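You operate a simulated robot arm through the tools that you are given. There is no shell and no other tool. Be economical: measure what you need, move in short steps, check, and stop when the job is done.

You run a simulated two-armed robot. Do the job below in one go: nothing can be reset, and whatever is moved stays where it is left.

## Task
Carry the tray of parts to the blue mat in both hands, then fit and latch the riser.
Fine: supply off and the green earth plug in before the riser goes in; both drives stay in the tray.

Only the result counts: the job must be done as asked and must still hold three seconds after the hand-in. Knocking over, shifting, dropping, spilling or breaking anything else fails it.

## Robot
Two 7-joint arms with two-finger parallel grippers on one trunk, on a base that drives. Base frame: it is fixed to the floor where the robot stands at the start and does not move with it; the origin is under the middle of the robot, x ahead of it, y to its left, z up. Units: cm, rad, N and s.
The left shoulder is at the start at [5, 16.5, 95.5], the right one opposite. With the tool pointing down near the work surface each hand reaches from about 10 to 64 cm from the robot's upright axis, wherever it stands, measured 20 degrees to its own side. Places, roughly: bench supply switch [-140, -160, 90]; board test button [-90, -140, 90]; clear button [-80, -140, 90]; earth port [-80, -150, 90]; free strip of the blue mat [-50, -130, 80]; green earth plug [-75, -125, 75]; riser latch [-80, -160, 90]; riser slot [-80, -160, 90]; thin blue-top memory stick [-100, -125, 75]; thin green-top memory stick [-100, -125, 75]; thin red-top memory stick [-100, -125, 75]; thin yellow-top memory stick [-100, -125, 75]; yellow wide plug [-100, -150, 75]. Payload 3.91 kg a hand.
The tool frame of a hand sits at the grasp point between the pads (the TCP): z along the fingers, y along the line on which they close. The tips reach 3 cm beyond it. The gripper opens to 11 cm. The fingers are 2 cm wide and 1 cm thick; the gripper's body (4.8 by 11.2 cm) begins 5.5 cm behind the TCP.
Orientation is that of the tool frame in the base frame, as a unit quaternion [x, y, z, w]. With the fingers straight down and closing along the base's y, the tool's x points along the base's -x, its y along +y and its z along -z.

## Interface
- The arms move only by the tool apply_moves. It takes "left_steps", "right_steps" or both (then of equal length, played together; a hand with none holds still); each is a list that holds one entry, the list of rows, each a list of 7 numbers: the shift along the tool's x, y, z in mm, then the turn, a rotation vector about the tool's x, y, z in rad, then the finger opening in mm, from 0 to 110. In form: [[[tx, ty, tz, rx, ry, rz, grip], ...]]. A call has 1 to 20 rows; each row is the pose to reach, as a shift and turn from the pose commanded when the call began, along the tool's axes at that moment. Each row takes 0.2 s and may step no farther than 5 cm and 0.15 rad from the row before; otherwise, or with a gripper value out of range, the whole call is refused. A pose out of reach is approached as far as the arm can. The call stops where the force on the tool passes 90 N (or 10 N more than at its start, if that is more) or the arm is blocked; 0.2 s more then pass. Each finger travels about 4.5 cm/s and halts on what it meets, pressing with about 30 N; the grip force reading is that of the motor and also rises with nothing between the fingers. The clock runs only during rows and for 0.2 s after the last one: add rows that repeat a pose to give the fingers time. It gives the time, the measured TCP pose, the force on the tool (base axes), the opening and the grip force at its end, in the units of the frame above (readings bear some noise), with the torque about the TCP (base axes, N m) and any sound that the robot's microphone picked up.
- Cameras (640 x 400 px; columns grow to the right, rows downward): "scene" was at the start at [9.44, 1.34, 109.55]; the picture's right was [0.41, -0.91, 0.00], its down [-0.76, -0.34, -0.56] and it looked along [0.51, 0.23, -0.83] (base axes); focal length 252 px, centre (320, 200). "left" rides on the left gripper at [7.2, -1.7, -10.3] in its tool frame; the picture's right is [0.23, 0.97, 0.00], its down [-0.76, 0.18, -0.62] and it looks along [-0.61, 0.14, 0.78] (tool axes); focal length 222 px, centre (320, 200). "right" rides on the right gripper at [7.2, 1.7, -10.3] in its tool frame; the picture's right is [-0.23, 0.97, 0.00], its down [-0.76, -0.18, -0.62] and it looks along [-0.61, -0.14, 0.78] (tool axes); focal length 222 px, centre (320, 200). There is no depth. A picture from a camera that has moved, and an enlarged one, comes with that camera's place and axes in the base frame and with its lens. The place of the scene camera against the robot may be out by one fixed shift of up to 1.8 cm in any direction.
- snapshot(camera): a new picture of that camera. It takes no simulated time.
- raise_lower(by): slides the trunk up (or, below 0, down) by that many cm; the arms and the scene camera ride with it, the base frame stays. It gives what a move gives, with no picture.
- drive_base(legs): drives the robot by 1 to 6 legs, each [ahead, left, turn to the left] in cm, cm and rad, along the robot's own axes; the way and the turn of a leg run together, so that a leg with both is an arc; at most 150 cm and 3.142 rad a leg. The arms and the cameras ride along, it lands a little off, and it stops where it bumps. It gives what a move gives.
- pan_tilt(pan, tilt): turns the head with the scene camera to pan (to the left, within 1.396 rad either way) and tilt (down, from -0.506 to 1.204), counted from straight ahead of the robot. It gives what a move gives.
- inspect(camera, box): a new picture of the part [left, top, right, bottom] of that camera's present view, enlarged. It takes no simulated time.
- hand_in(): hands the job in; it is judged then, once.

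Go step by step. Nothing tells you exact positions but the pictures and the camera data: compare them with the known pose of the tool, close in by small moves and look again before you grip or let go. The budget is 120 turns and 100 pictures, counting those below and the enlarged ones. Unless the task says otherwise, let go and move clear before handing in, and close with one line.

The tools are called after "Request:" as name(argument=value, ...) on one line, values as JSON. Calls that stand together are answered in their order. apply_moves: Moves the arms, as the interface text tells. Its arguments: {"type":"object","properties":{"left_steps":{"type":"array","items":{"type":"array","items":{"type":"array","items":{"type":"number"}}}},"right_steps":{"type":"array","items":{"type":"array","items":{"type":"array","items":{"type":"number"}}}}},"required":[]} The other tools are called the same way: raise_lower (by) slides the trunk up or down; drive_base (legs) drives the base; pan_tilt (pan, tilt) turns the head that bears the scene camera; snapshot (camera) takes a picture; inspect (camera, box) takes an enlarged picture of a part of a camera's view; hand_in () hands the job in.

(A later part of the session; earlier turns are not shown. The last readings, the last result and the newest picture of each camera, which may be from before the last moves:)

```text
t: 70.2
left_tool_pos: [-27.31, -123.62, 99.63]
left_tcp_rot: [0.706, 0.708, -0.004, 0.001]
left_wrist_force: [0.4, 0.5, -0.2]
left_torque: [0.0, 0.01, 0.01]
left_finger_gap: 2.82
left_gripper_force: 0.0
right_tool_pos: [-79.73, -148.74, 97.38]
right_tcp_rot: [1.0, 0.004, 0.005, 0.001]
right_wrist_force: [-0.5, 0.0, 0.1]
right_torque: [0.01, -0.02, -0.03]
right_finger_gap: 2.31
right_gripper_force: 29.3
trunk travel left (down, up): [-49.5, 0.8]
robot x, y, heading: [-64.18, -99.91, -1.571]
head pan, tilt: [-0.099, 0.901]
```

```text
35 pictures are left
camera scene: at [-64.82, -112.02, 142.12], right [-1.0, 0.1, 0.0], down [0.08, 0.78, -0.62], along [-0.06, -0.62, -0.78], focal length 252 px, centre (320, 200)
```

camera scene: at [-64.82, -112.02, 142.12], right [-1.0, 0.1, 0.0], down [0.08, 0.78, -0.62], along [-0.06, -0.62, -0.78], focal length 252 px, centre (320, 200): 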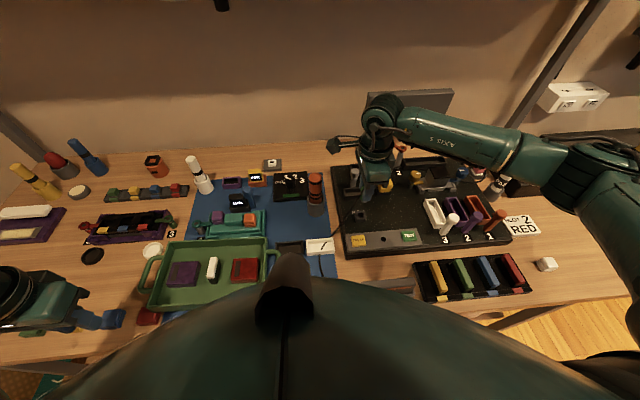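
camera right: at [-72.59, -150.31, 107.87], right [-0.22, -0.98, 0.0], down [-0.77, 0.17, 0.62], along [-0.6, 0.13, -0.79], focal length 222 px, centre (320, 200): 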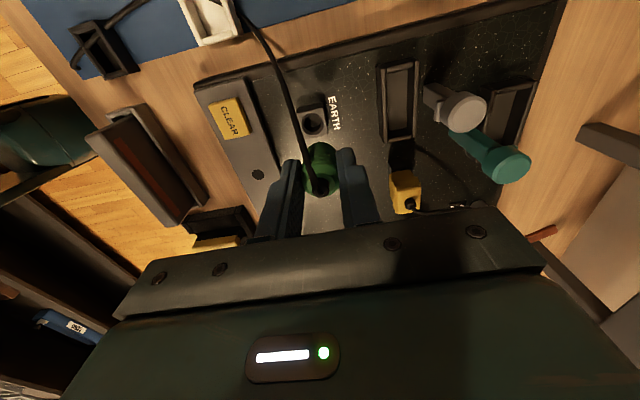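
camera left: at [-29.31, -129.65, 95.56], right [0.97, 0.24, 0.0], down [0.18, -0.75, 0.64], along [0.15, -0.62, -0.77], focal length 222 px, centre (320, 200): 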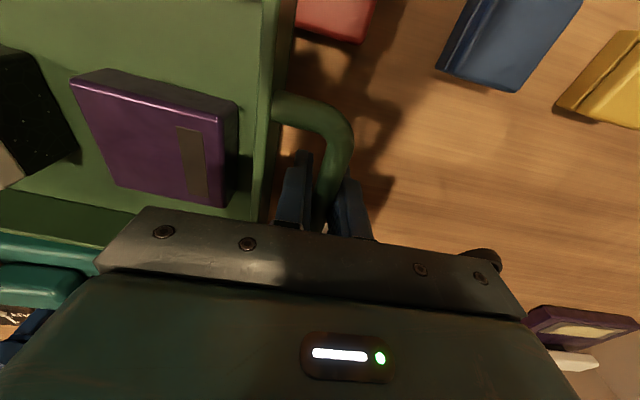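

The port (marked EARTH) triangulates to about [−79.85, −148.2, 85]. I'll align and lower part way, then look closely.

Request:
apply_moves(right_steps=[[[-1, -5, 15, 0, 0, 0, 10], [-1, -5, 30, 0, 0, 0, 10], [-1, -5, 42, 0, 0, 0, 10], [-1, -5, 42, 0, 0, 0, 10]]])

Request:
inspect(camera="right", box=[200, 50, 440, 200])

Request:
inspect(camera="scene", box=[310, 150, 430, 250])

```text
t: 71.2
left_tool_pos: [-27.31, -123.73, 99.66]
left_tcp_rot: [0.707, 0.707, -0.003, 0.002]
left_wrist_force: [0.0, -0.1, 0.4]
left_torque: [-0.02, -0.01, -0.01]
left_finger_gap: 2.79
left_gripper_force: 0.1
right_tool_pos: [-79.68, -148.19, 92.95]
right_tcp_rot: [1.0, 0.004, 0.004, 0.001]
right_wrist_force: [-0.4, 0.1, -0.4]
right_torque: [0.01, -0.01, 0.02]
right_finger_gap: 2.33
right_gripper_force: 30.2
trunk travel left (down, up): [-49.5, 0.8]
robot x, y, heading: [-64.08, -100.09, -1.568]
head pan, tilt: [-0.099, 0.901]
```

```text
2.67 times, centred on (320, 125) of right
camera zoom: at [-72.52, -149.74, 103.51], right [-0.22, -0.98, 0.0], down [-0.77, 0.17, 0.62], along [-0.6, 0.13, -0.79], focal length 592 px, centre (320, 400)
```

zoom: 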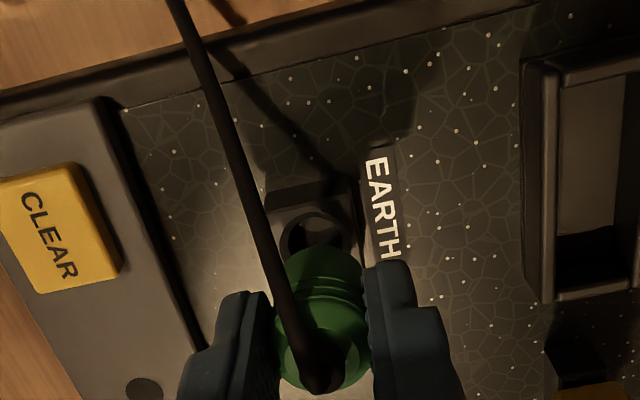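

```text
4.00 times, centred on (370, 200) of scene
camera zoom: at [-64.83, -112.03, 142.12], right [-1.0, 0.1, 0.0], down [0.08, 0.78, -0.62], along [-0.06, -0.62, -0.78], focal length 1006 px, centre (120, 200)
```

zoom: 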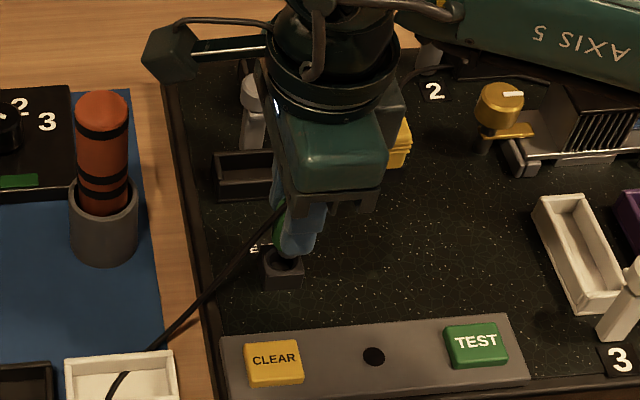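

The port refines to [−79.6, −148.05] and the plug is almost over it. I'll descend gently.

Request:
apply_moves(right_steps=[[[1, -1, 5, 0, 0, 0, 10], [1, -1, 10, 0, 0, 0, 10], [1, -1, 15, 0, 0, 0, 10], [1, -1, 20, 0, 0, 0, 10], [1, -1, 25, 0, 0, 0, 10], [1, -1, 30, 0, 0, 0, 10]]])

Request:
inspect(camera="right", box=[200, 50, 440, 200])

```text
t: 72.6
left_tool_pos: [-27.35, -123.4, 99.78]
left_tcp_rot: [0.706, 0.708, -0.003, 0.002]
left_wrist_force: [0.1, -0.5, -0.6]
left_torque: [0.02, -0.01, 0.02]
left_finger_gap: 2.8
left_gripper_force: 0.1
right_tool_pos: [-79.36, -148.02, 90.92]
right_tcp_rot: [1.0, 0.003, 0.007, 0.007]
right_wrist_force: [-9.1, 6.5, 52.0]
right_torque: [0.55, 0.36, -0.03]
right_finger_gap: 2.38
right_gripper_force: 29.7
trunk travel left (down, up): [-49.5, 0.8]
robot x, y, heading: [-64.28, -100.17, -1.572]
head pan, tilt: [-0.099, 0.901]
```

```text
2.67 times, centred on (320, 125) of right
camera zoom: at [-72.34, -149.43, 101.44], right [-0.22, -0.98, 0.01], down [-0.77, 0.18, 0.61], along [-0.6, 0.12, -0.79], focal length 592 px, centre (320, 400)
```

zoom: 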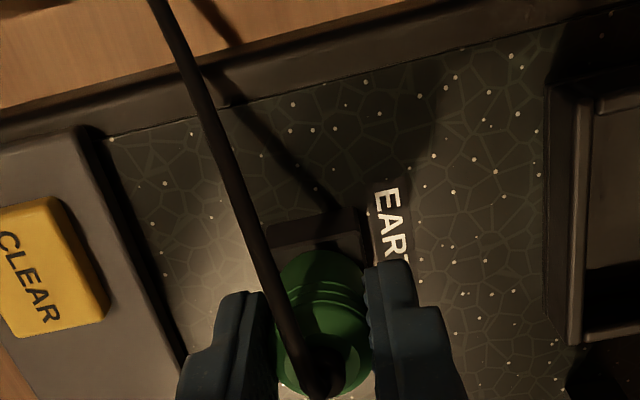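

The plug touched down at TCP z 90.9 with 52 N, likely on the rim. I'll ease up, search a few millimetres around under light pressure and read z.

Request:
apply_moves(right_steps=[[[0, 0, -6, 0, 0, 0, 10], [-2, 0, -6, 0, 0, 0, 10], [-2, 2, -6, 0, 0, 0, 10], [0, 2, -5, 0, 0, 0, 10], [2, 2, -5, 0, 0, 0, 10], [2, 0, -5, 0, 0, 0, 10], [2, -2, -5, 0, 0, 0, 10], [0, -2, -5, 0, 0, 0, 10], [-2, -2, -5, 0, 0, 0, 10], [-3, 0, -5, 0, 0, 0, 10], [-1, 0, -5, 0, 0, 0, 10], [-1, 0, -3, 0, 0, 0, 10]]])

Request:
inspect(camera="scene", box=[330, 180, 390, 230])

```text
t: 75.2
left_tool_pos: [-27.23, -123.54, 99.7]
left_tcp_rot: [0.707, 0.708, -0.004, 0.001]
left_wrist_force: [-0.8, 0.3, -0.4]
left_torque: [0.02, -0.02, 0.0]
left_finger_gap: 2.82
left_gripper_force: 0.1
right_tool_pos: [-79.37, -148.04, 90.77]
right_tcp_rot: [1.0, 0.004, 0.005, 0.006]
right_wrist_force: [4.5, 2.9, 37.5]
right_torque: [0.38, -0.1, -0.01]
right_finger_gap: 2.23
right_gripper_force: 29.9
trunk travel left (down, up): [-49.5, 0.8]
robot x, y, heading: [-64.49, -99.91, -1.568]
head pan, tilt: [-0.099, 0.901]
```

```text
8.00 times, centred on (360, 205) of scene
camera zoom: at [-64.67, -111.67, 142.18], right [-1.0, 0.1, 0.0], down [0.08, 0.78, -0.62], along [-0.06, -0.62, -0.78], focal length 2012 px, centre (0, 160)
```

zoom: 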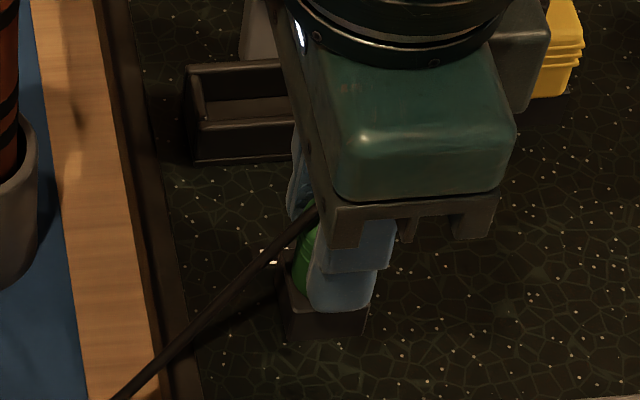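

The plug still sits on the rim. Image geometry suggests its axis is about 4 mm too far toward +x, so I'll shift −x and retry the search.

Request:
apply_moves(right_steps=[[[0, 0, -6, 0, 0, 0, 10], [-4, 1, -6, 0, 0, 0, 10], [-4, 1, -2, 0, 0, 0, 10], [-6, 1, -2, 0, 0, 0, 10], [-6, 3, -2, 0, 0, 0, 10], [-4, 3, -2, 0, 0, 0, 10], [-4, -1, -2, 0, 0, 0, 10], [-6, -1, -2, 0, 0, 0, 10], [-5, 1, -2, 0, 0, 0, 10], [-5, 1, 2, 0, 0, 0, 10]]])

Request:
inspect(camera="right", box=[240, 100, 400, 200])

```text
t: 77.4
left_tool_pos: [-27.2, -123.36, 99.63]
left_tcp_rot: [0.707, 0.707, -0.004, 0.002]
left_wrist_force: [-0.3, -0.9, -0.5]
left_torque: [-0.01, -0.01, -0.01]
left_finger_gap: 2.78
left_gripper_force: 0.1
right_tool_pos: [-79.65, -147.97, 90.96]
right_tcp_rot: [1.0, 0.006, 0.007, 0.006]
right_wrist_force: [16.5, 11.3, 46.2]
right_torque: [0.63, -0.31, -0.09]
right_finger_gap: 2.25
right_gripper_force: 29.7
trunk travel left (down, up): [-49.5, 0.8]
robot x, y, heading: [-64.24, -100.09, -1.571]
head pan, tilt: [-0.099, 0.901]
```

```text
4.00 times, centred on (320, 150) of right
camera zoom: at [-72.62, -149.44, 101.43], right [-0.22, -0.98, 0.01], down [-0.77, 0.18, 0.61], along [-0.6, 0.13, -0.79], focal length 888 px, centre (320, 400)
```

zoom: 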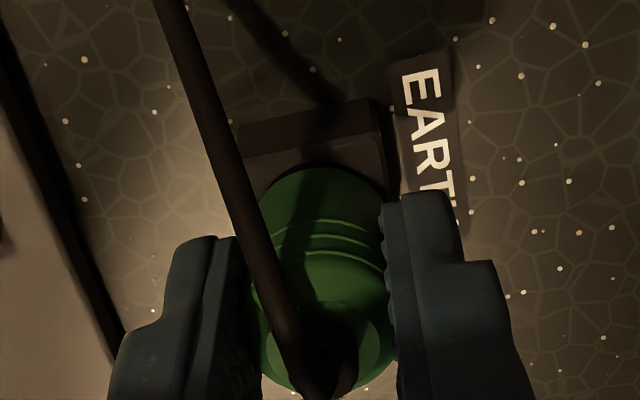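

Sideways forces of 16 and 11 N suggest the pin may be engaged. I'll unload vertically while pushing sideways to test.

Request:
apply_moves(right_steps=[[[0, 0, -4, 0, 0, 0, 10], [0, 0, -7, 0, 0, 0, 10], [0, 4, -7, 0, 0, 0, 10], [0, 4, -7, 0, 0, 0, 10]]])

```text
t: 78.4
left_tool_pos: [-27.31, -123.6, 99.67]
left_tcp_rot: [0.707, 0.707, -0.004, 0.001]
left_wrist_force: [0.5, -0.7, 0.5]
left_torque: [0.01, 0.0, 0.0]
left_finger_gap: 2.78
left_gripper_force: 0.0
right_tool_pos: [-79.64, -148.05, 90.88]
right_tcp_rot: [1.0, 0.007, 0.005, -0.001]
right_wrist_force: [19.5, 13.9, 12.9]
right_torque: [0.52, -0.71, -0.12]
right_finger_gap: 2.24
right_gripper_force: 30.5
trunk travel left (down, up): [-49.5, 0.8]
robot x, y, heading: [-64.11, -100.14, -1.569]
head pan, tilt: [-0.099, 0.901]
```

With little vertical load there's still 24 N of side force, so the plug tip is captured in the hole. I'll centre it and push down harder in steps with a slight wiggle.

Request:
apply_moves(right_steps=[[[4, -3, 0, 0, 0, 0, 10], [4, -3, 5, 0, 0, 0, 10], [5, -3, 9, 0, 0, 0, 10], [3, -3, 10, 0, 0, 0, 10], [4, -2, 11, 0, 0, 0, 10], [4, -4, 12, 0, 0, 0, 10], [4, -3, 13, 0, 0, 0, 10], [4, -3, 14, 0, 0, 0, 10]]])

```text
t: 80.2
left_tool_pos: [-27.41, -123.05, 99.87]
left_tcp_rot: [0.707, 0.708, -0.006, 0.004]
left_wrist_force: [-0.1, -0.1, -0.5]
left_torque: [0.01, -0.01, 0.03]
left_finger_gap: 2.79
left_gripper_force: 0.1
right_tool_pos: [-79.49, -148.02, 90.87]
right_tcp_rot: [1.0, 0.003, 0.003, 0.011]
right_wrist_force: [-13.1, 23.5, 85.4]
right_torque: [1.44, 1.14, 0.0]
right_finger_gap: 2.21
right_gripper_force: 30.0
trunk travel left (down, up): [-49.5, 0.8]
robot x, y, heading: [-64.24, -99.89, -1.571]
head pan, tilt: [-0.099, 0.901]
```

It stays at z 90.87 even at 85 N, so it's either seated or the fingertips are on the block. I'll release, rise and look.

Request:
apply_moves(right_steps=[[[0, 0, -13, 0, 0, 0, 10], [0, 0, -15, 0, 0, 0, 30], [0, 0, -15, 0, 0, 0, 50], [0, 0, -15, 0, 0, 0, 50], [0, 0, -40, 0, 0, 0, 50], [0, 0, -75, 0, 0, 0, 50], [0, 0, -75, 0, 0, 0, 50]]])

Request:
inspect(camera="right", box=[200, 50, 440, 200])

Request:
inspect(camera="scene", box=[310, 150, 430, 250])

```text
t: 81.8
left_tool_pos: [-27.51, -123.55, 99.62]
left_tcp_rot: [0.706, 0.708, -0.002, 0.0]
left_wrist_force: [-0.2, -0.1, 0.4]
left_torque: [0.02, -0.02, -0.01]
left_finger_gap: 2.81
left_gripper_force: 0.0
right_tool_pos: [-79.63, -148.07, 96.87]
right_tcp_rot: [1.0, 0.005, 0.004, 0.001]
right_wrist_force: [-0.8, 0.9, -0.4]
right_torque: [0.01, -0.01, 0.01]
right_finger_gap: 4.99
right_gripper_force: 0.1
trunk travel left (down, up): [-49.5, 0.8]
robot x, y, heading: [-64.16, -99.92, -1.572]
head pan, tilt: [-0.099, 0.901]
```

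```text
2.67 times, centred on (320, 125) of right
camera zoom: at [-72.57, -149.64, 107.4], right [-0.22, -0.98, 0.0], down [-0.77, 0.17, 0.62], along [-0.6, 0.14, -0.79], focal length 592 px, centre (320, 400)
```

zoom: 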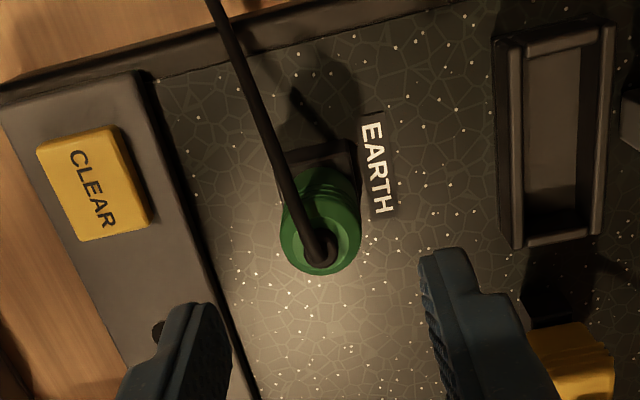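

```text
4.00 times, centred on (370, 200) of scene
camera zoom: at [-64.83, -112.04, 142.12], right [-1.0, 0.1, 0.0], down [0.08, 0.78, -0.62], along [-0.06, -0.62, -0.78], focal length 1006 px, centre (120, 200)
```

zoom: 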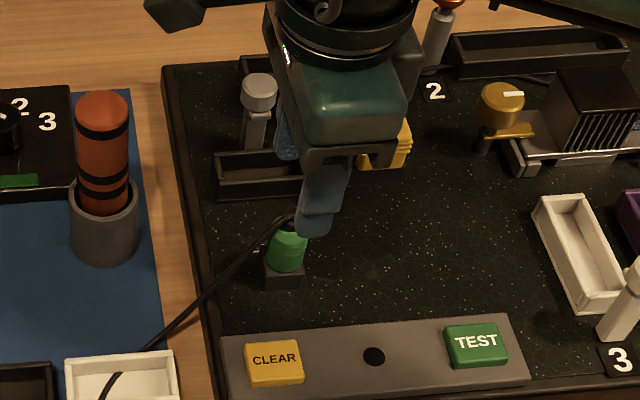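

The plug stands upright in the port. To be sure it's seated, I'll press its top with the fingers straddling the cable (14 mm gap), listening for a click.

Request:
apply_moves(right_steps=[[[2, 0, 0, 0, 0, 0, 14], [2, 0, 0, 0, 0, 0, 14], [2, 0, 0, 0, 0, 0, 14], [2, 0, 12, 0, 0, 0, 14], [2, 0, 20, 0, 0, 0, 14], [2, 0, 26, 0, 0, 0, 14], [2, 0, 31, 0, 0, 0, 14], [2, 0, 36, 0, 0, 0, 14], [2, 0, 41, 0, 0, 0, 14]]])

Request:
inspect(camera="scene", box=[330, 170, 400, 230])

```text
t: 83.8
left_tool_pos: [-27.35, -123.45, 99.75]
left_tcp_rot: [0.706, 0.708, -0.003, 0.002]
left_wrist_force: [0.1, -0.5, 0.4]
left_torque: [0.01, 0.0, -0.05]
left_finger_gap: 2.82
left_gripper_force: 0.1
right_tool_pos: [-79.44, -148.27, 93.31]
right_tcp_rot: [1.0, 0.004, 0.005, 0.006]
right_wrist_force: [-5.4, 6.3, 35.3]
right_torque: [0.39, 0.25, -0.01]
right_finger_gap: 1.39
right_gripper_force: 0.3
trunk travel left (down, up): [-49.5, 0.8]
robot x, y, heading: [-64.08, -99.99, -1.572]
head pan, tilt: [-0.099, 0.901]
```

```text
6.67 times, centred on (365, 200) of scene
camera zoom: at [-64.8, -111.66, 142.23], right [-1.0, 0.1, 0.0], down [0.08, 0.78, -0.62], along [-0.06, -0.62, -0.78], focal length 1676 px, centre (20, 200)
```

zoom: 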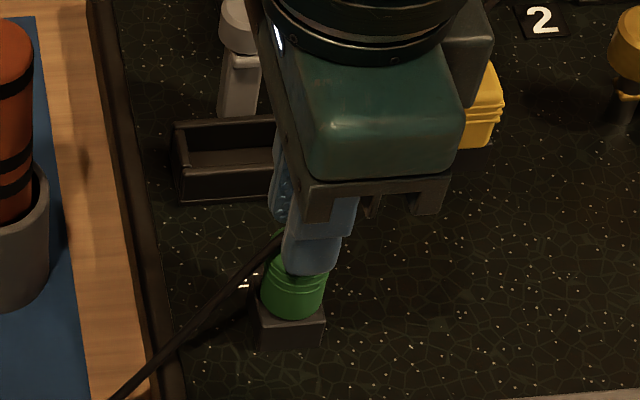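

The press meets the plug top at z 90.3. I'll push a bit harder once to confirm it bottoms, then lift away.

Request:
apply_moves(right_steps=[[[0, 0, 4, 0, 0, 0, 14], [0, 0, 7, 0, 0, 0, 14], [0, 0, 7, 0, 0, 0, 14]]])

```text
t: 84.6
left_tool_pos: [-27.4, -123.24, 99.76]
left_tcp_rot: [0.706, 0.708, -0.005, 0.004]
left_wrist_force: [0.4, 0.1, -0.1]
left_torque: [0.01, 0.01, -0.02]
left_finger_gap: 2.8
left_gripper_force: 0.1
right_tool_pos: [-79.58, -148.19, 93.3]
right_tcp_rot: [1.0, 0.003, 0.005, 0.011]
right_wrist_force: [-15.1, 17.3, 78.4]
right_torque: [1.12, 0.82, -0.01]
right_finger_gap: 1.49
right_gripper_force: 0.9
trunk travel left (down, up): [-49.5, 0.8]
robot x, y, heading: [-64.23, -100.13, -1.573]
head pan, tilt: [-0.099, 0.901]
```

Bottomed at 78 N with no movement: the earth plug is in. Next I'll move the left hand aside and bring the right hand over the riser in the tray, turning it back.

Request:
apply_moves(left_steps=[[[0, 0, -40, 0, 0, 0, 28], [0, 40, -50, 0, 0, 0, 28], [0, 80, -50, 0, 0, 0, 28], [0, 100, -50, 0, 0, 0, 28], [0, 100, -50, 0, 0, 0, 28], [0, 100, -50, 0, 0, 0, 28], [0, 100, -50, 0, 0, 0, 28], [0, 100, -50, 0, 0, 0, 28], [0, 100, -50, 0, 0, 0, 28], [0, 100, -50, 0, 0, 0, 28], [0, 100, -50, 0, 0, 0, 28], [0, 100, -50, 0, 0, 0, 28], [0, 100, -50, 0, 0, 0, 28], [0, 100, -50, 0, 0, 0, 28]]], right_steps=[[[0, 0, -50, 0, 0, 0, 14], [0, 0, -90, 0, 0, 0, 30], [25, -20, -90, 0, 0, -0.14, 50], [60, -40, -90, 0, 0, -0.28, 50], [95, -60, -90, 0, 0, -0.42, 50], [130, -80, -90, 0, 0, -0.56, 50], [170, -95, -90, 0, 0, -0.7, 50], [210, -110, -90, 0, 0, -0.84, 50], [250, -125, -90, 0, 0, -0.98, 50], [285, -140, -90, 0, 0, -1.12, 50], [320, -155, -90, 0, 0, -1.26, 50], [350, -165, -90, 0, 0, -1.4, 50], [372, -165, -90, 0, 0, -1.54, 50], [372, -165, -90, 0, 0, -1.565, 50]]])

Request:
snapshot(camera="right")

```text
t: 87.6
left_tool_pos: [-17.51, -123.72, 104.35]
left_tcp_rot: [0.706, 0.708, -0.002, 0.001]
left_wrist_force: [-0.4, 0.2, 1.1]
left_torque: [0.02, -0.01, 0.03]
left_finger_gap: 2.83
left_gripper_force: 0.0
right_tool_pos: [-42.68, -131.46, 101.41]
right_tcp_rot: [0.705, 0.709, 0.002, 0.004]
right_wrist_force: [-0.1, 0.5, 0.2]
right_torque: [-0.01, -0.01, -0.04]
right_finger_gap: 5.01
right_gripper_force: 0.1
right hand out of reach, approached as far as the arm can: row 13, 14
trunk travel left (down, up): [-49.5, 0.8]
robot x, y, heading: [-64.09, -99.64, -1.569]
head pan, tilt: [-0.099, 0.901]
```

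```text
26 pictures are left
camera right: at [-41.3, -124.2, 111.8], right [0.97, -0.22, 0.01], down [-0.18, -0.76, 0.62], along [-0.13, -0.61, -0.78], focal length 222 px, centre (320, 200)
```

right: 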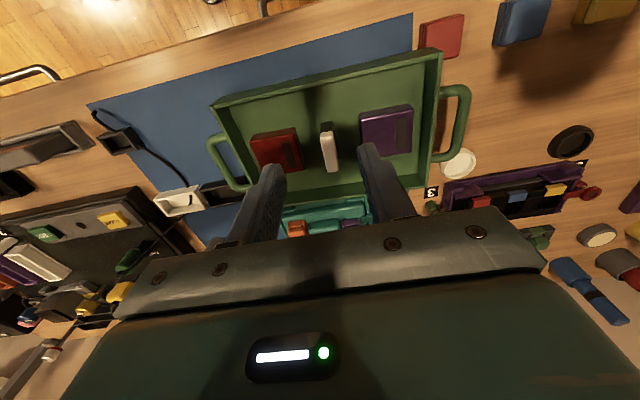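

The riser's white top is at about [−42.65, −136.4], long side along y. I'll lower the right hand over it with a 36 mm opening and check.

Request:
apply_moves(right_steps=[[[-25, 0, 20, 0, 0, 0, 36], [-50, 0, 50, 0, 0, 0, 36], [-50, 0, 80, 0, 0, 0, 36], [-50, 0, 105, 0, 0, 0, 36], [-50, 0, 105, 0, 0, 0, 36]]])

Request:
inspect(camera="right", box=[200, 50, 440, 200])

```text
t: 88.8
left_tool_pos: [-17.45, -123.81, 104.54]
left_tcp_rot: [0.706, 0.708, -0.002, 0.001]
left_wrist_force: [0.3, -0.3, 0.1]
left_torque: [-0.01, 0.02, 0.01]
left_finger_gap: 2.8
left_gripper_force: 0.1
right_tool_pos: [-43.77, -136.11, 90.82]
right_tcp_rot: [0.707, 0.708, 0.003, 0.004]
right_wrist_force: [-0.1, -0.6, 4.7]
right_torque: [0.04, -0.1, -0.01]
right_finger_gap: 3.57
right_gripper_force: 0.0
right hand out of reach, approached as far as the arm can: row 2, 3, 4, 5
trunk travel left (down, up): [-49.5, 0.8]
robot x, y, heading: [-64.07, -100.07, -1.569]
head pan, tilt: [-0.099, 0.901]
```

```text
2.67 times, centred on (320, 125) of right
camera zoom: at [-42.23, -128.89, 101.29], right [0.97, -0.22, 0.01], down [-0.18, -0.76, 0.62], along [-0.13, -0.61, -0.78], focal length 592 px, centre (320, 400)
```

zoom: 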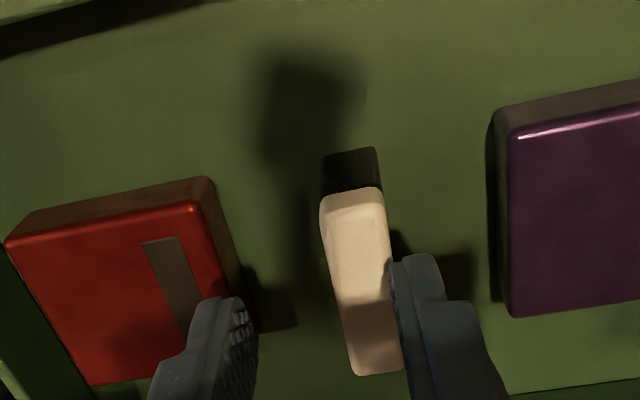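

The hand is at its reach limit, about 1 cm off in x. I'll raise it, shift the base 8 cm left, and then re-centre.

Request:
apply_moves(right_steps=[[[0, 0, -25, 0, 0, 0, 36], [10, 0, -60, 0, 0, 0, 36]]])

Request:
drive_base(legs=[[-1, 8, 0]])

```text
t: 89.4
left_tool_pos: [-17.6, -123.78, 104.44]
left_tcp_rot: [0.706, 0.708, -0.002, 0.001]
left_wrist_force: [-0.2, 0.5, 0.4]
left_torque: [0.0, 0.02, 0.0]
left_finger_gap: 2.82
left_gripper_force: 0.0
right_tool_pos: [-43.74, -135.1, 96.61]
right_tcp_rot: [0.706, 0.708, 0.001, 0.003]
right_wrist_force: [-0.8, 0.5, 0.5]
right_torque: [-0.02, 0.03, 0.02]
right_finger_gap: 3.61
right_gripper_force: 0.1
trunk travel left (down, up): [-49.5, 0.8]
robot x, y, heading: [-64.08, -100.31, -1.57]
head pan, tilt: [-0.099, 0.901]
```

```text
t: 90.8
left_tool_pos: [-9.23, -122.62, 104.33]
left_tcp_rot: [0.706, 0.708, -0.002, 0.001]
left_wrist_force: [0.9, -1.0, 0.4]
left_torque: [0.0, 0.02, -0.04]
left_finger_gap: 2.81
left_gripper_force: 0.1
right_tool_pos: [-35.51, -134.26, 96.63]
right_tcp_rot: [0.706, 0.709, 0.002, 0.003]
right_wrist_force: [0.2, 0.4, 1.1]
right_torque: [0.0, 0.02, -0.01]
right_finger_gap: 3.59
right_gripper_force: 0.0
trunk travel left (down, up): [-49.5, 0.8]
robot x, y, heading: [-55.99, -99.15, -1.567]
head pan, tilt: [-0.099, 0.901]
```

I'll re-centre over the riser at [−42.6, −136.0] and lower to just above its top to check.

Request:
apply_moves(right_steps=[[[-5, -35, 0, 0, 0, 0, 36], [-17, -71, 0, 0, 0, 0, 36], [-17, -71, 25, 0, 0, 0, 36], [-17, -71, 48, 0, 0, 0, 36], [-17, -71, 48, 0, 0, 0, 36]]])

Request:
inspect(camera="right", box=[200, 50, 440, 200])

```text
t: 92.0
left_tool_pos: [-9.34, -122.7, 104.46]
left_tcp_rot: [0.707, 0.708, -0.002, 0.001]
left_wrist_force: [0.1, -0.5, -0.5]
left_torque: [0.01, 0.0, 0.01]
left_finger_gap: 2.82
left_gripper_force: 0.0
right_tool_pos: [-42.87, -136.01, 91.61]
right_tcp_rot: [0.705, 0.709, 0.002, 0.003]
right_wrist_force: [0.7, -0.1, 0.1]
right_torque: [-0.02, 0.02, 0.03]
right_finger_gap: 3.57
right_gripper_force: 0.0
trunk travel left (down, up): [-49.5, 0.8]
robot x, y, heading: [-56.01, -98.98, -1.57]
head pan, tilt: [-0.099, 0.901]
```

```text
2.67 times, centred on (320, 125) of right
camera zoom: at [-41.34, -128.7, 102.05], right [0.97, -0.22, 0.01], down [-0.18, -0.76, 0.62], along [-0.13, -0.61, -0.78], focal length 592 px, centre (320, 400)
```

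zoom: 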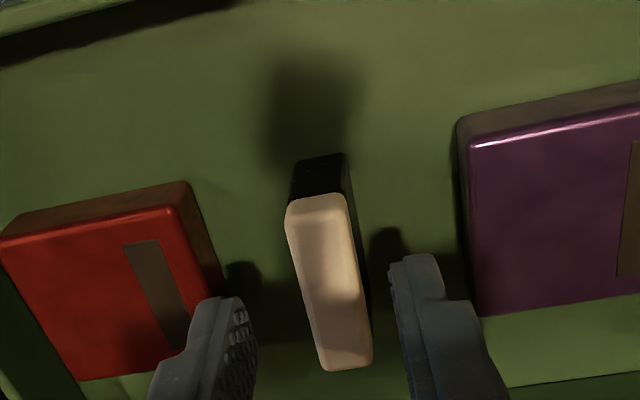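

Centred. I'll descend to grip the top 1.6 cm and close.

Request:
apply_moves(right_steps=[[[0, 2, 12, 0, 0, 0, 36], [0, 2, 24, 0, 0, 0, 36], [0, 2, 24, 0, 0, 0, 10], [0, 2, 24, 0, 0, 0, 5], [0, 2, 24, 0, 0, 0, 5], [0, 2, 24, 0, 0, 0, 5]]])

Request:
inspect(camera="right", box=[200, 50, 440, 200])

```text
t: 93.4
left_tool_pos: [-9.43, -122.71, 104.42]
left_tcp_rot: [0.707, 0.708, -0.003, 0.002]
left_wrist_force: [0.3, 0.2, 0.0]
left_torque: [-0.04, -0.04, 0.02]
left_finger_gap: 2.8
left_gripper_force: 0.1
right_tool_pos: [-42.46, -135.93, 89.36]
right_tcp_rot: [0.706, 0.708, 0.002, 0.004]
right_wrist_force: [0.4, -0.7, 1.0]
right_torque: [-0.07, -0.02, 0.02]
right_finger_gap: 1.5
right_gripper_force: 29.6
trunk travel left (down, up): [-49.5, 0.8]
robot x, y, heading: [-55.79, -98.89, -1.571]
head pan, tilt: [-0.099, 0.901]
```

```text
2.67 times, centred on (320, 125) of right
camera zoom: at [-40.93, -128.62, 99.76], right [0.97, -0.22, 0.01], down [-0.18, -0.76, 0.62], along [-0.13, -0.61, -0.78], focal length 592 px, centre (320, 400)
```

zoom: 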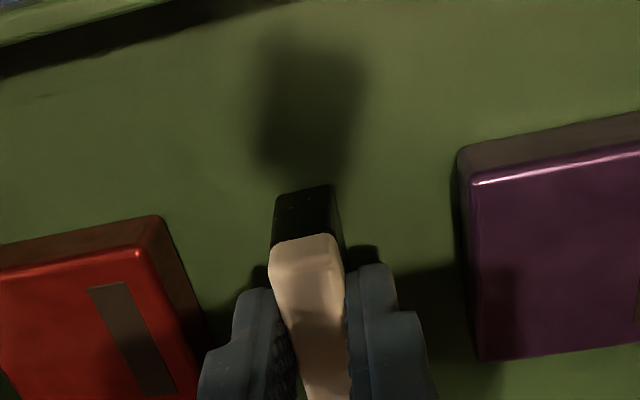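

The riser is gripped (1.5 cm). I'll lift it straight up 11 cm and drive the base back 8 cm right.

Request:
apply_moves(right_steps=[[[0, 2, -20, 0, 0, 0, 5], [0, 2, -50, 0, 0, 0, 5], [0, 2, -85, 0, 0, 0, 5], [0, 2, -115, 0, 0, 0, 5]]])

Request:
drive_base(legs=[[0, -8, 0]])

Request:
snapshot(camera="right")

```text
t: 94.4
left_tool_pos: [-9.36, -122.8, 104.5]
left_tcp_rot: [0.706, 0.708, -0.002, 0.001]
left_wrist_force: [0.2, 0.5, 0.0]
left_torque: [-0.01, 0.0, 0.0]
left_finger_gap: 2.8
left_gripper_force: 0.1
right_tool_pos: [-42.42, -135.99, 100.81]
right_tcp_rot: [0.706, 0.708, 0.002, 0.002]
right_wrist_force: [0.1, -0.6, -0.2]
right_torque: [0.01, -0.01, 0.04]
right_finger_gap: 1.46
right_gripper_force: 30.0
trunk travel left (down, up): [-49.5, 0.8]
robot x, y, heading: [-55.9, -99.37, -1.575]
head pan, tilt: [-0.099, 0.901]
```

```text
t: 95.7
left_tool_pos: [-17.51, -122.83, 104.36]
left_tcp_rot: [0.708, 0.706, -0.001, 0.001]
left_wrist_force: [-1.0, -0.4, 0.3]
left_torque: [0.02, 0.0, -0.01]
left_finger_gap: 2.81
left_gripper_force: 0.0
right_tool_pos: [-50.52, -136.06, 100.85]
right_tcp_rot: [0.707, 0.708, 0.002, 0.004]
right_wrist_force: [-0.8, 0.6, -0.5]
right_torque: [-0.05, -0.02, -0.01]
right_finger_gap: 1.48
right_gripper_force: 30.0
trunk travel left (down, up): [-49.5, 0.8]
robot x, y, heading: [-64.0, -99.08, -1.57]
head pan, tilt: [-0.099, 0.901]
```

```text
22 pictures are left
camera right: at [-48.99, -128.79, 111.33], right [0.97, -0.23, 0.01], down [-0.18, -0.76, 0.62], along [-0.13, -0.61, -0.78], focal length 222 px, centre (320, 200)
```

right: 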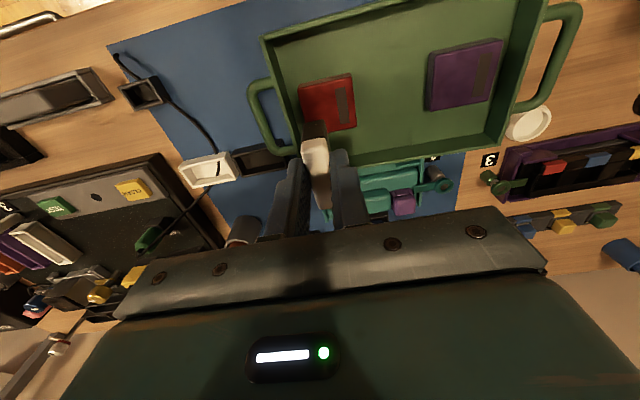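

The riser is held. I'll travel along y −136, then over to above the slot, turning 90° on the way.

Request:
apply_moves(right_steps=[[[0, -20, -20, 0, 0, 0.14, 5], [0, -60, -25, 0, 0, 0.28, 5], [0, -100, -25, 0, 0, 0.42, 5], [0, -140, -25, 0, 0, 0.56, 5], [0, -180, -25, 0, 0, 0.7, 5], [0, -220, -25, 0, 0, 0.84, 5], [0, -260, -25, 0, 0, 0.98, 5], [-20, -286, -25, 0, 0, 1.12, 5], [-60, -286, -25, 0, 0, 1.26, 5], [-100, -286, -25, 0, 0, 1.4, 5], [-145, -286, -25, 0, 0, 1.54, 5], [-180, -286, -25, 0, 0, 1.57, 5], [-197, -286, -25, 0, 0, 1.57, 5], [-197, -286, -25, 0, 0, 1.57, 5]]])

Request:
snapshot(camera="right")

```text
t: 98.7
left_tool_pos: [-17.29, -122.87, 104.51]
left_tcp_rot: [0.707, 0.707, -0.003, 0.002]
left_wrist_force: [-0.7, -0.3, 1.2]
left_torque: [-0.05, -0.01, 0.03]
left_finger_gap: 2.8
left_gripper_force: 0.1
right_tool_pos: [-78.78, -156.12, 103.35]
right_tcp_rot: [1.0, 0.002, 0.004, 0.0]
right_wrist_force: [0.7, -0.3, -0.3]
right_torque: [-0.02, 0.01, -0.01]
right_finger_gap: 1.45
right_gripper_force: 30.2
trunk travel left (down, up): [-49.5, 0.8]
robot x, y, heading: [-63.84, -99.18, -1.571]
head pan, tilt: [-0.099, 0.901]
```

```text
21 pictures are left
camera right: at [-71.72, -157.63, 113.76], right [-0.22, -0.97, 0.0], down [-0.77, 0.18, 0.62], along [-0.6, 0.14, -0.79], focal length 222 px, centre (320, 200)
```

right: 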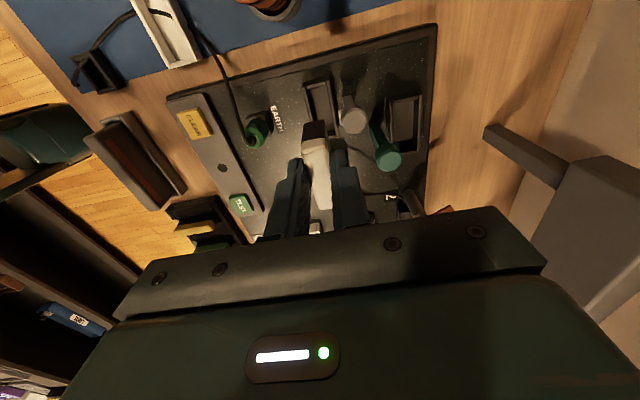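

The slot is visible just ahead of the riser. I'll zoom in to align.

Request:
inspect(camera="right", box=[250, 60, 410, 160])

```text
4.00 times, centred on (330, 110) of right
camera zoom: at [-71.72, -157.63, 113.76], right [-0.22, -0.97, 0.0], down [-0.77, 0.18, 0.62], along [-0.6, 0.14, -0.79], focal length 888 px, centre (280, 560)
```

zoom: 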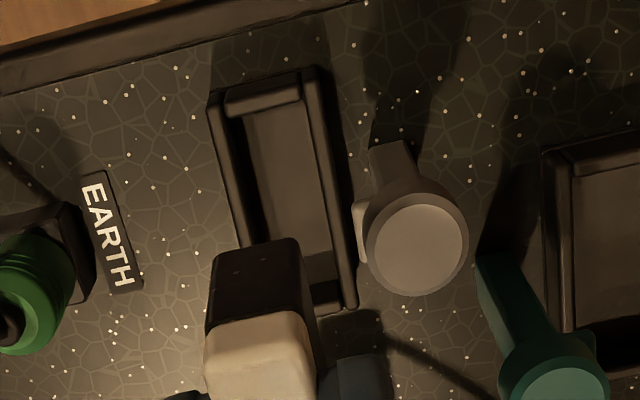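

Slot centre is about [−79.35, −156.0] and the riser is almost over it. I'll nudge −2 mm in x and +1 mm in y, lower to TCP z 95.5 and recheck.

Request:
apply_moves(right_steps=[[[-2, -1, 20, 0, 0, 0, 5], [-2, -1, 45, 0, 0, 0, 5], [-2, -1, 78, 0, 0, 0, 5], [-2, -1, 78, 0, 0, 0, 5]]])

Request:
inspect(camera="right", box=[220, 40, 420, 165])

Request:
inspect(camera="scene", box=[320, 140, 420, 220])

```text
t: 99.7
left_tool_pos: [-17.36, -122.72, 104.53]
left_tcp_rot: [0.707, 0.707, -0.002, 0.002]
left_wrist_force: [0.8, -0.1, 1.5]
left_torque: [-0.01, -0.01, 0.0]
left_finger_gap: 2.81
left_gripper_force: 0.0
right_tool_pos: [-79.08, -155.79, 95.33]
right_tcp_rot: [1.0, 0.001, 0.005, 0.001]
right_wrist_force: [0.1, -0.5, -0.9]
right_torque: [-0.02, -0.01, -0.02]
right_finger_gap: 1.5
right_gripper_force: 30.1
trunk travel left (down, up): [-49.5, 0.8]
robot x, y, heading: [-63.96, -98.8, -1.568]
head pan, tilt: [-0.099, 0.901]
```

```text
3.20 times, centred on (320, 102) of right
camera zoom: at [-71.96, -157.54, 105.84], right [-0.22, -0.97, 0.0], down [-0.77, 0.18, 0.62], along [-0.6, 0.14, -0.79], focal length 711 px, centre (320, 512)
```

zoom: 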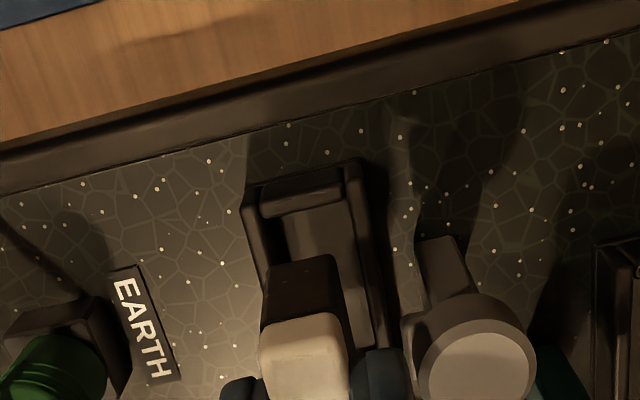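

```text
5.00 times, centred on (370, 180) of scene
camera zoom: at [-64.71, -111.02, 142.12], right [-0.99, 0.1, 0.0], down [0.08, 0.78, -0.62], along [-0.06, -0.62, -0.78], focal length 1257 px, centre (70, 300)
```

zoom: 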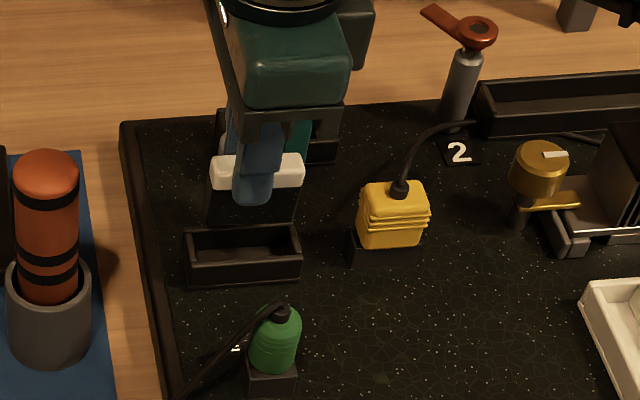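

Riser bottom is at about z 90, just over the slot, and it needs about 2 mm toward +x and 1 mm toward −y. I'll lower it into the slot gently.

Request:
apply_moves(right_steps=[[[2, 1, 5, 0, 0, 0, 5], [2, 1, 12, 0, 0, 0, 5], [2, 1, 18, 0, 0, 0, 5], [2, 1, 22, 0, 0, 0, 5], [2, 1, 26, 0, 0, 0, 5], [2, 1, 30, 0, 0, 0, 5], [2, 1, 34, 0, 0, 0, 5]]])

Request:
inspect(camera="scene", box=[320, 140, 420, 220])

```text
t: 101.3
left_tool_pos: [-17.3, -122.71, 104.39]
left_tcp_rot: [0.707, 0.707, -0.002, 0.001]
left_wrist_force: [0.0, 0.3, -0.5]
left_torque: [0.0, -0.03, 0.01]
left_finger_gap: 2.8
left_gripper_force: 0.1
right_tool_pos: [-78.97, -155.81, 92.14]
right_tcp_rot: [1.0, 0.001, 0.005, 0.004]
right_wrist_force: [-2.6, 0.4, 14.8]
right_torque: [-0.34, 0.14, -0.04]
right_finger_gap: 1.45
right_gripper_force: 30.5
trunk travel left (down, up): [-49.5, 0.8]
robot x, y, heading: [-63.93, -98.84, -1.568]
head pan, tilt: [-0.099, 0.901]
```

```text
5.00 times, centred on (370, 180) of scene
camera zoom: at [-64.7, -110.86, 142.17], right [-0.99, 0.1, 0.0], down [0.08, 0.78, -0.62], along [-0.06, -0.62, -0.78], focal length 1257 px, centre (70, 300)
```

zoom: 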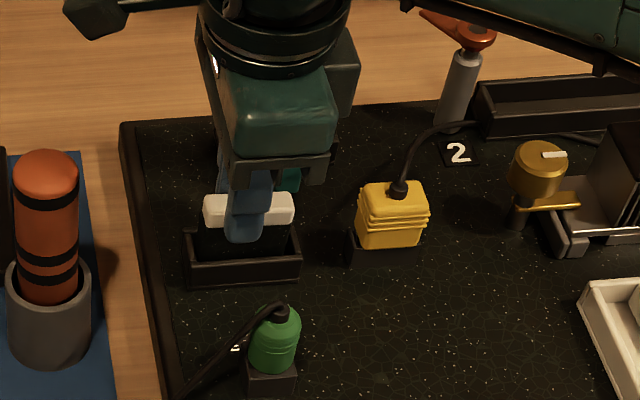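

The riser has entered the slot (14.8 N). I'll push further in small steps.

Request:
apply_moves(right_steps=[[[0, -1, 3, 0, 0, 0, 5], [0, -1, 6, 0, 0, 0, 5], [0, -1, 9, 0, 0, 0, 5]]])

Request:
inspect(camera="right", box=[220, 60, 460, 210])

```text
t: 102.1
left_tool_pos: [-17.25, -122.43, 104.55]
left_tcp_rot: [0.707, 0.708, -0.004, 0.003]
left_wrist_force: [0.1, -0.5, -0.5]
left_torque: [0.03, 0.01, 0.01]
left_finger_gap: 2.81
left_gripper_force: 0.1
right_tool_pos: [-78.92, -155.95, 92.24]
right_tcp_rot: [1.0, 0.0, 0.006, 0.012]
right_wrist_force: [-7.7, 0.7, 52.8]
right_torque: [-1.15, 0.29, -0.17]
right_finger_gap: 1.45
right_gripper_force: 30.2
trunk travel left (down, up): [-49.5, 0.8]
robot x, y, heading: [-63.71, -98.86, -1.578]
head pan, tilt: [-0.099, 0.901]
```

```text
2.67 times, centred on (340, 135) of right
camera zoom: at [-71.9, -157.32, 102.8], right [-0.23, -0.97, 0.02], down [-0.77, 0.19, 0.61], along [-0.6, 0.12, -0.79], focal length 592 px, centre (267, 373)
```

zoom: 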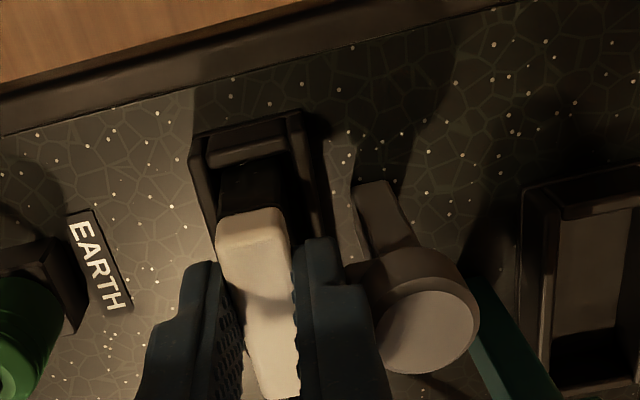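

The torque shows the −y finger is resting on the grey lever (about 2.2 cm off-centre), not on the riser's seat. I'll unload, open slightly, rise, then press the riser home from above with closed fingers.

Request:
apply_moves(right_steps=[[[0, -2, -8, 0, 0, 0, 5], [0, -2, -8, 0, 0, 0, 16], [0, -2, -8, 0, 0, 0, 20], [0, -2, -8, 0, 0, 0, 20], [0, -2, -30, 0, 0, 0, 20], [0, -2, -55, 0, 0, 0, 20], [0, -2, -55, 0, 0, 0, 0], [0, -2, -55, 0, 0, 0, 0]]])

Request:
inspect(camera="right", box=[220, 60, 460, 210])

Request:
inspect(camera="scene", box=[320, 140, 420, 220])

```text
t: 103.9
left_tool_pos: [-17.37, -122.84, 104.42]
left_tcp_rot: [0.707, 0.707, -0.002, 0.002]
left_wrist_force: [-0.1, -0.1, -0.4]
left_torque: [0.02, -0.03, -0.05]
left_finger_gap: 2.8
left_gripper_force: 0.0
right_tool_pos: [-79.12, -155.44, 96.35]
right_tcp_rot: [1.0, 0.0, 0.004, 0.0]
right_wrist_force: [0.8, -0.9, -0.4]
right_torque: [-0.01, 0.01, 0.01]
right_finger_gap: 0.0
right_gripper_force: 29.8
trunk travel left (down, up): [-49.5, 0.8]
robot x, y, heading: [-64.22, -98.95, -1.562]
head pan, tilt: [-0.099, 0.901]
```

```text
2.67 times, centred on (340, 135) of right
camera zoom: at [-71.98, -157.12, 106.88], right [-0.22, -0.97, 0.0], down [-0.77, 0.18, 0.62], along [-0.6, 0.14, -0.79], focal length 592 px, centre (267, 373)
```

zoom: 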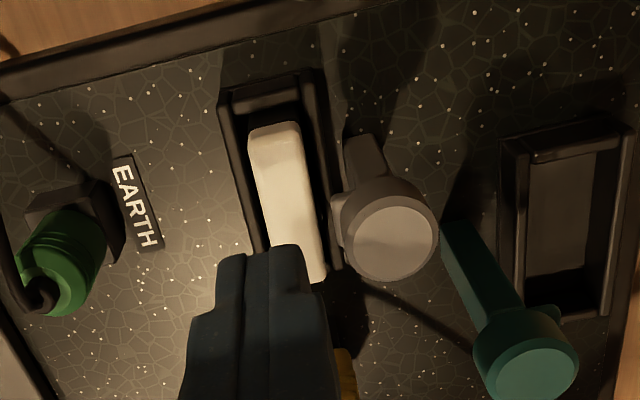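

```text
5.00 times, centred on (370, 180) of scene
camera zoom: at [-64.71, -111.03, 142.12], right [-0.99, 0.1, 0.0], down [0.08, 0.78, -0.62], along [-0.06, -0.62, -0.78], focal length 1257 px, centre (70, 300)
```

zoom: 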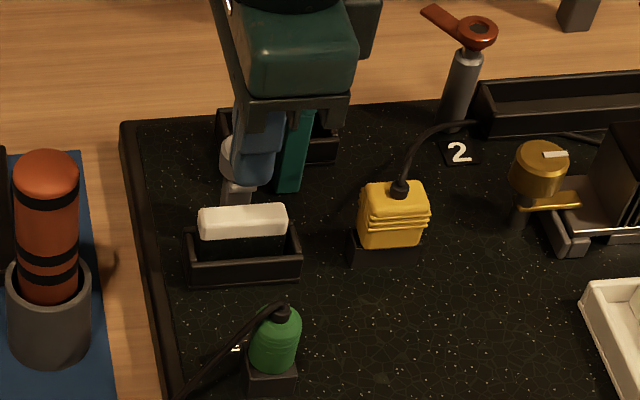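

The riser stands in the slot by itself. I'll press it down from above with closed fingers at [−78.9, −155.9].

Request:
apply_moves(right_steps=[[[2, 5, 0, 0, 0, 0, 0], [2, 5, 20, 0, 0, 0, 0], [2, 5, 28, 0, 0, 0, 0], [2, 5, 33, 0, 0, 0, 0], [2, 5, 38, 0, 0, 0, 0], [2, 5, 43, 0, 0, 0, 0]]])

Request:
inspect(camera="scene", box=[320, 140, 420, 220])

```text
t: 105.3
left_tool_pos: [-17.41, -122.65, 104.47]
left_tcp_rot: [0.707, 0.707, -0.003, 0.002]
left_wrist_force: [0.5, -0.1, -0.5]
left_torque: [-0.01, -0.01, 0.01]
left_finger_gap: 2.8
left_gripper_force: 0.0
right_tool_pos: [-78.89, -155.93, 92.51]
right_tcp_rot: [1.0, 0.001, 0.005, 0.003]
right_wrist_force: [-4.5, 0.5, 15.7]
right_torque: [0.03, 0.16, 0.0]
right_finger_gap: 0.0
right_gripper_force: 29.9
trunk travel left (down, up): [-49.5, 0.8]
robot x, y, heading: [-63.89, -99.06, -1.57]
head pan, tilt: [-0.099, 0.901]
```

```text
5.00 times, centred on (370, 180) of scene
camera zoom: at [-64.72, -110.86, 142.17], right [-0.99, 0.1, 0.0], down [0.08, 0.78, -0.62], along [-0.06, -0.62, -0.78], focal length 1257 px, centre (70, 300)
```

zoom: 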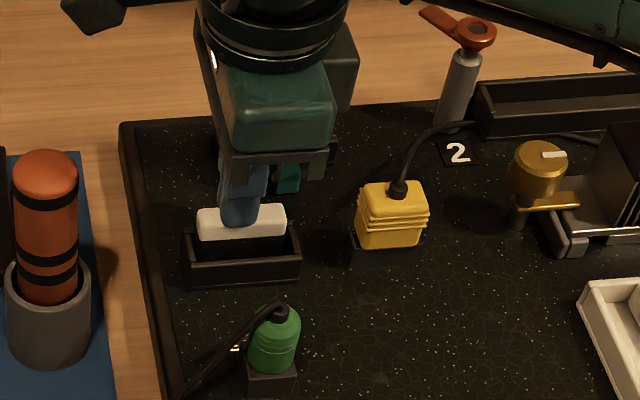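

Contact with the riser top is at z 89.5. I'll press harder to seat it.

Request:
apply_moves(right_steps=[[[0, 0, 4, 0, 0, 0, 0], [0, 0, 8, 0, 0, 0, 0], [0, 0, 11, 0, 0, 0, 0]]])

```text
t: 106.1
left_tool_pos: [-17.35, -122.33, 104.63]
left_tcp_rot: [0.707, 0.707, -0.005, 0.004]
left_wrist_force: [0.1, 0.4, 0.4]
left_torque: [-0.01, -0.02, -0.07]
left_finger_gap: 2.83
left_gripper_force: 0.1
right_tool_pos: [-78.83, -156.1, 92.44]
right_tcp_rot: [1.0, 0.0, 0.005, 0.012]
right_wrist_force: [-13.9, 10.0, 66.4]
right_torque: [0.38, 0.71, -0.04]
right_finger_gap: 0.0
right_gripper_force: 29.4
trunk travel left (down, up): [-49.5, 0.8]
robot x, y, heading: [-63.99, -98.88, -1.572]
head pan, tilt: [-0.099, 0.901]
```

It's solid at 66 N with no movement, so the riser is seated. I'll lift off, back the hand toward +y, and look closely at the grey latch.

Request:
apply_moves(right_steps=[[[0, 0, -25, 0, 0, 0, 0], [0, 0, -70, 0, 0, 0, 0], [0, -40, -70, 0, 0, 0, 0], [0, -80, -70, 0, 0, 0, 0], [0, -120, -70, 0, 0, 0, 0]]])

Request:
inspect(camera="scene", box=[325, 140, 385, 188])

Request:
inspect(camera="right", box=[340, 40, 540, 165])

```text
t: 107.3
left_tool_pos: [-17.49, -122.71, 104.43]
left_tcp_rot: [0.707, 0.707, -0.002, 0.001]
left_wrist_force: [0.1, 0.3, 0.2]
left_torque: [0.01, -0.01, 0.0]
left_finger_gap: 2.8
left_gripper_force: 0.0
right_tool_pos: [-78.69, -144.08, 98.13]
right_tcp_rot: [1.0, 0.001, 0.005, 0.001]
right_wrist_force: [-0.4, -0.3, 0.4]
right_torque: [-0.01, 0.02, -0.03]
right_finger_gap: 0.0
right_gripper_force: 29.5
trunk travel left (down, up): [-49.5, 0.8]
robot x, y, heading: [-63.77, -99.03, -1.564]
head pan, tilt: [-0.099, 0.901]
```

```text
8.33 times, centred on (355, 164) of scene
camera zoom: at [-64.76, -110.99, 142.12], right [-0.99, 0.1, 0.0], down [0.08, 0.78, -0.62], along [-0.06, -0.62, -0.78], focal length 2096 px, centre (28, 500)
```

zoom: 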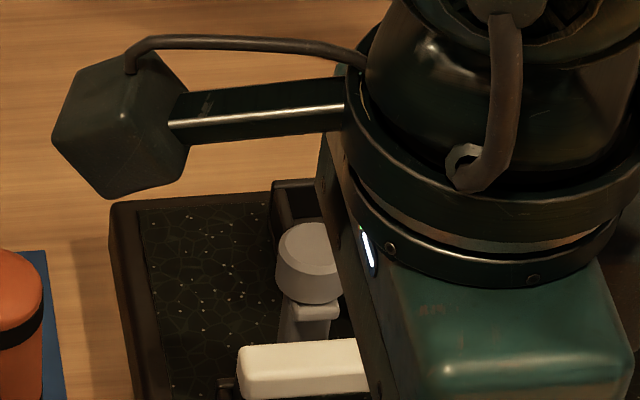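

```text
3.20 times, centred on (440, 102) of right
camera zoom: at [-71.62, -145.67, 108.71], right [-0.23, -0.97, 0.0], down [-0.77, 0.18, 0.62], along [-0.6, 0.14, -0.79], focal length 711 px, centre (-64, 512)
```

zoom: 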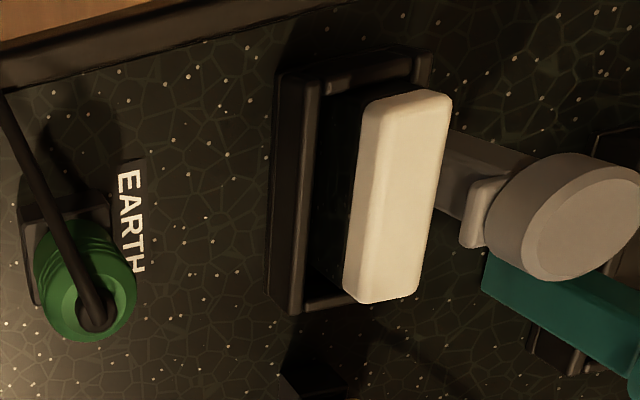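

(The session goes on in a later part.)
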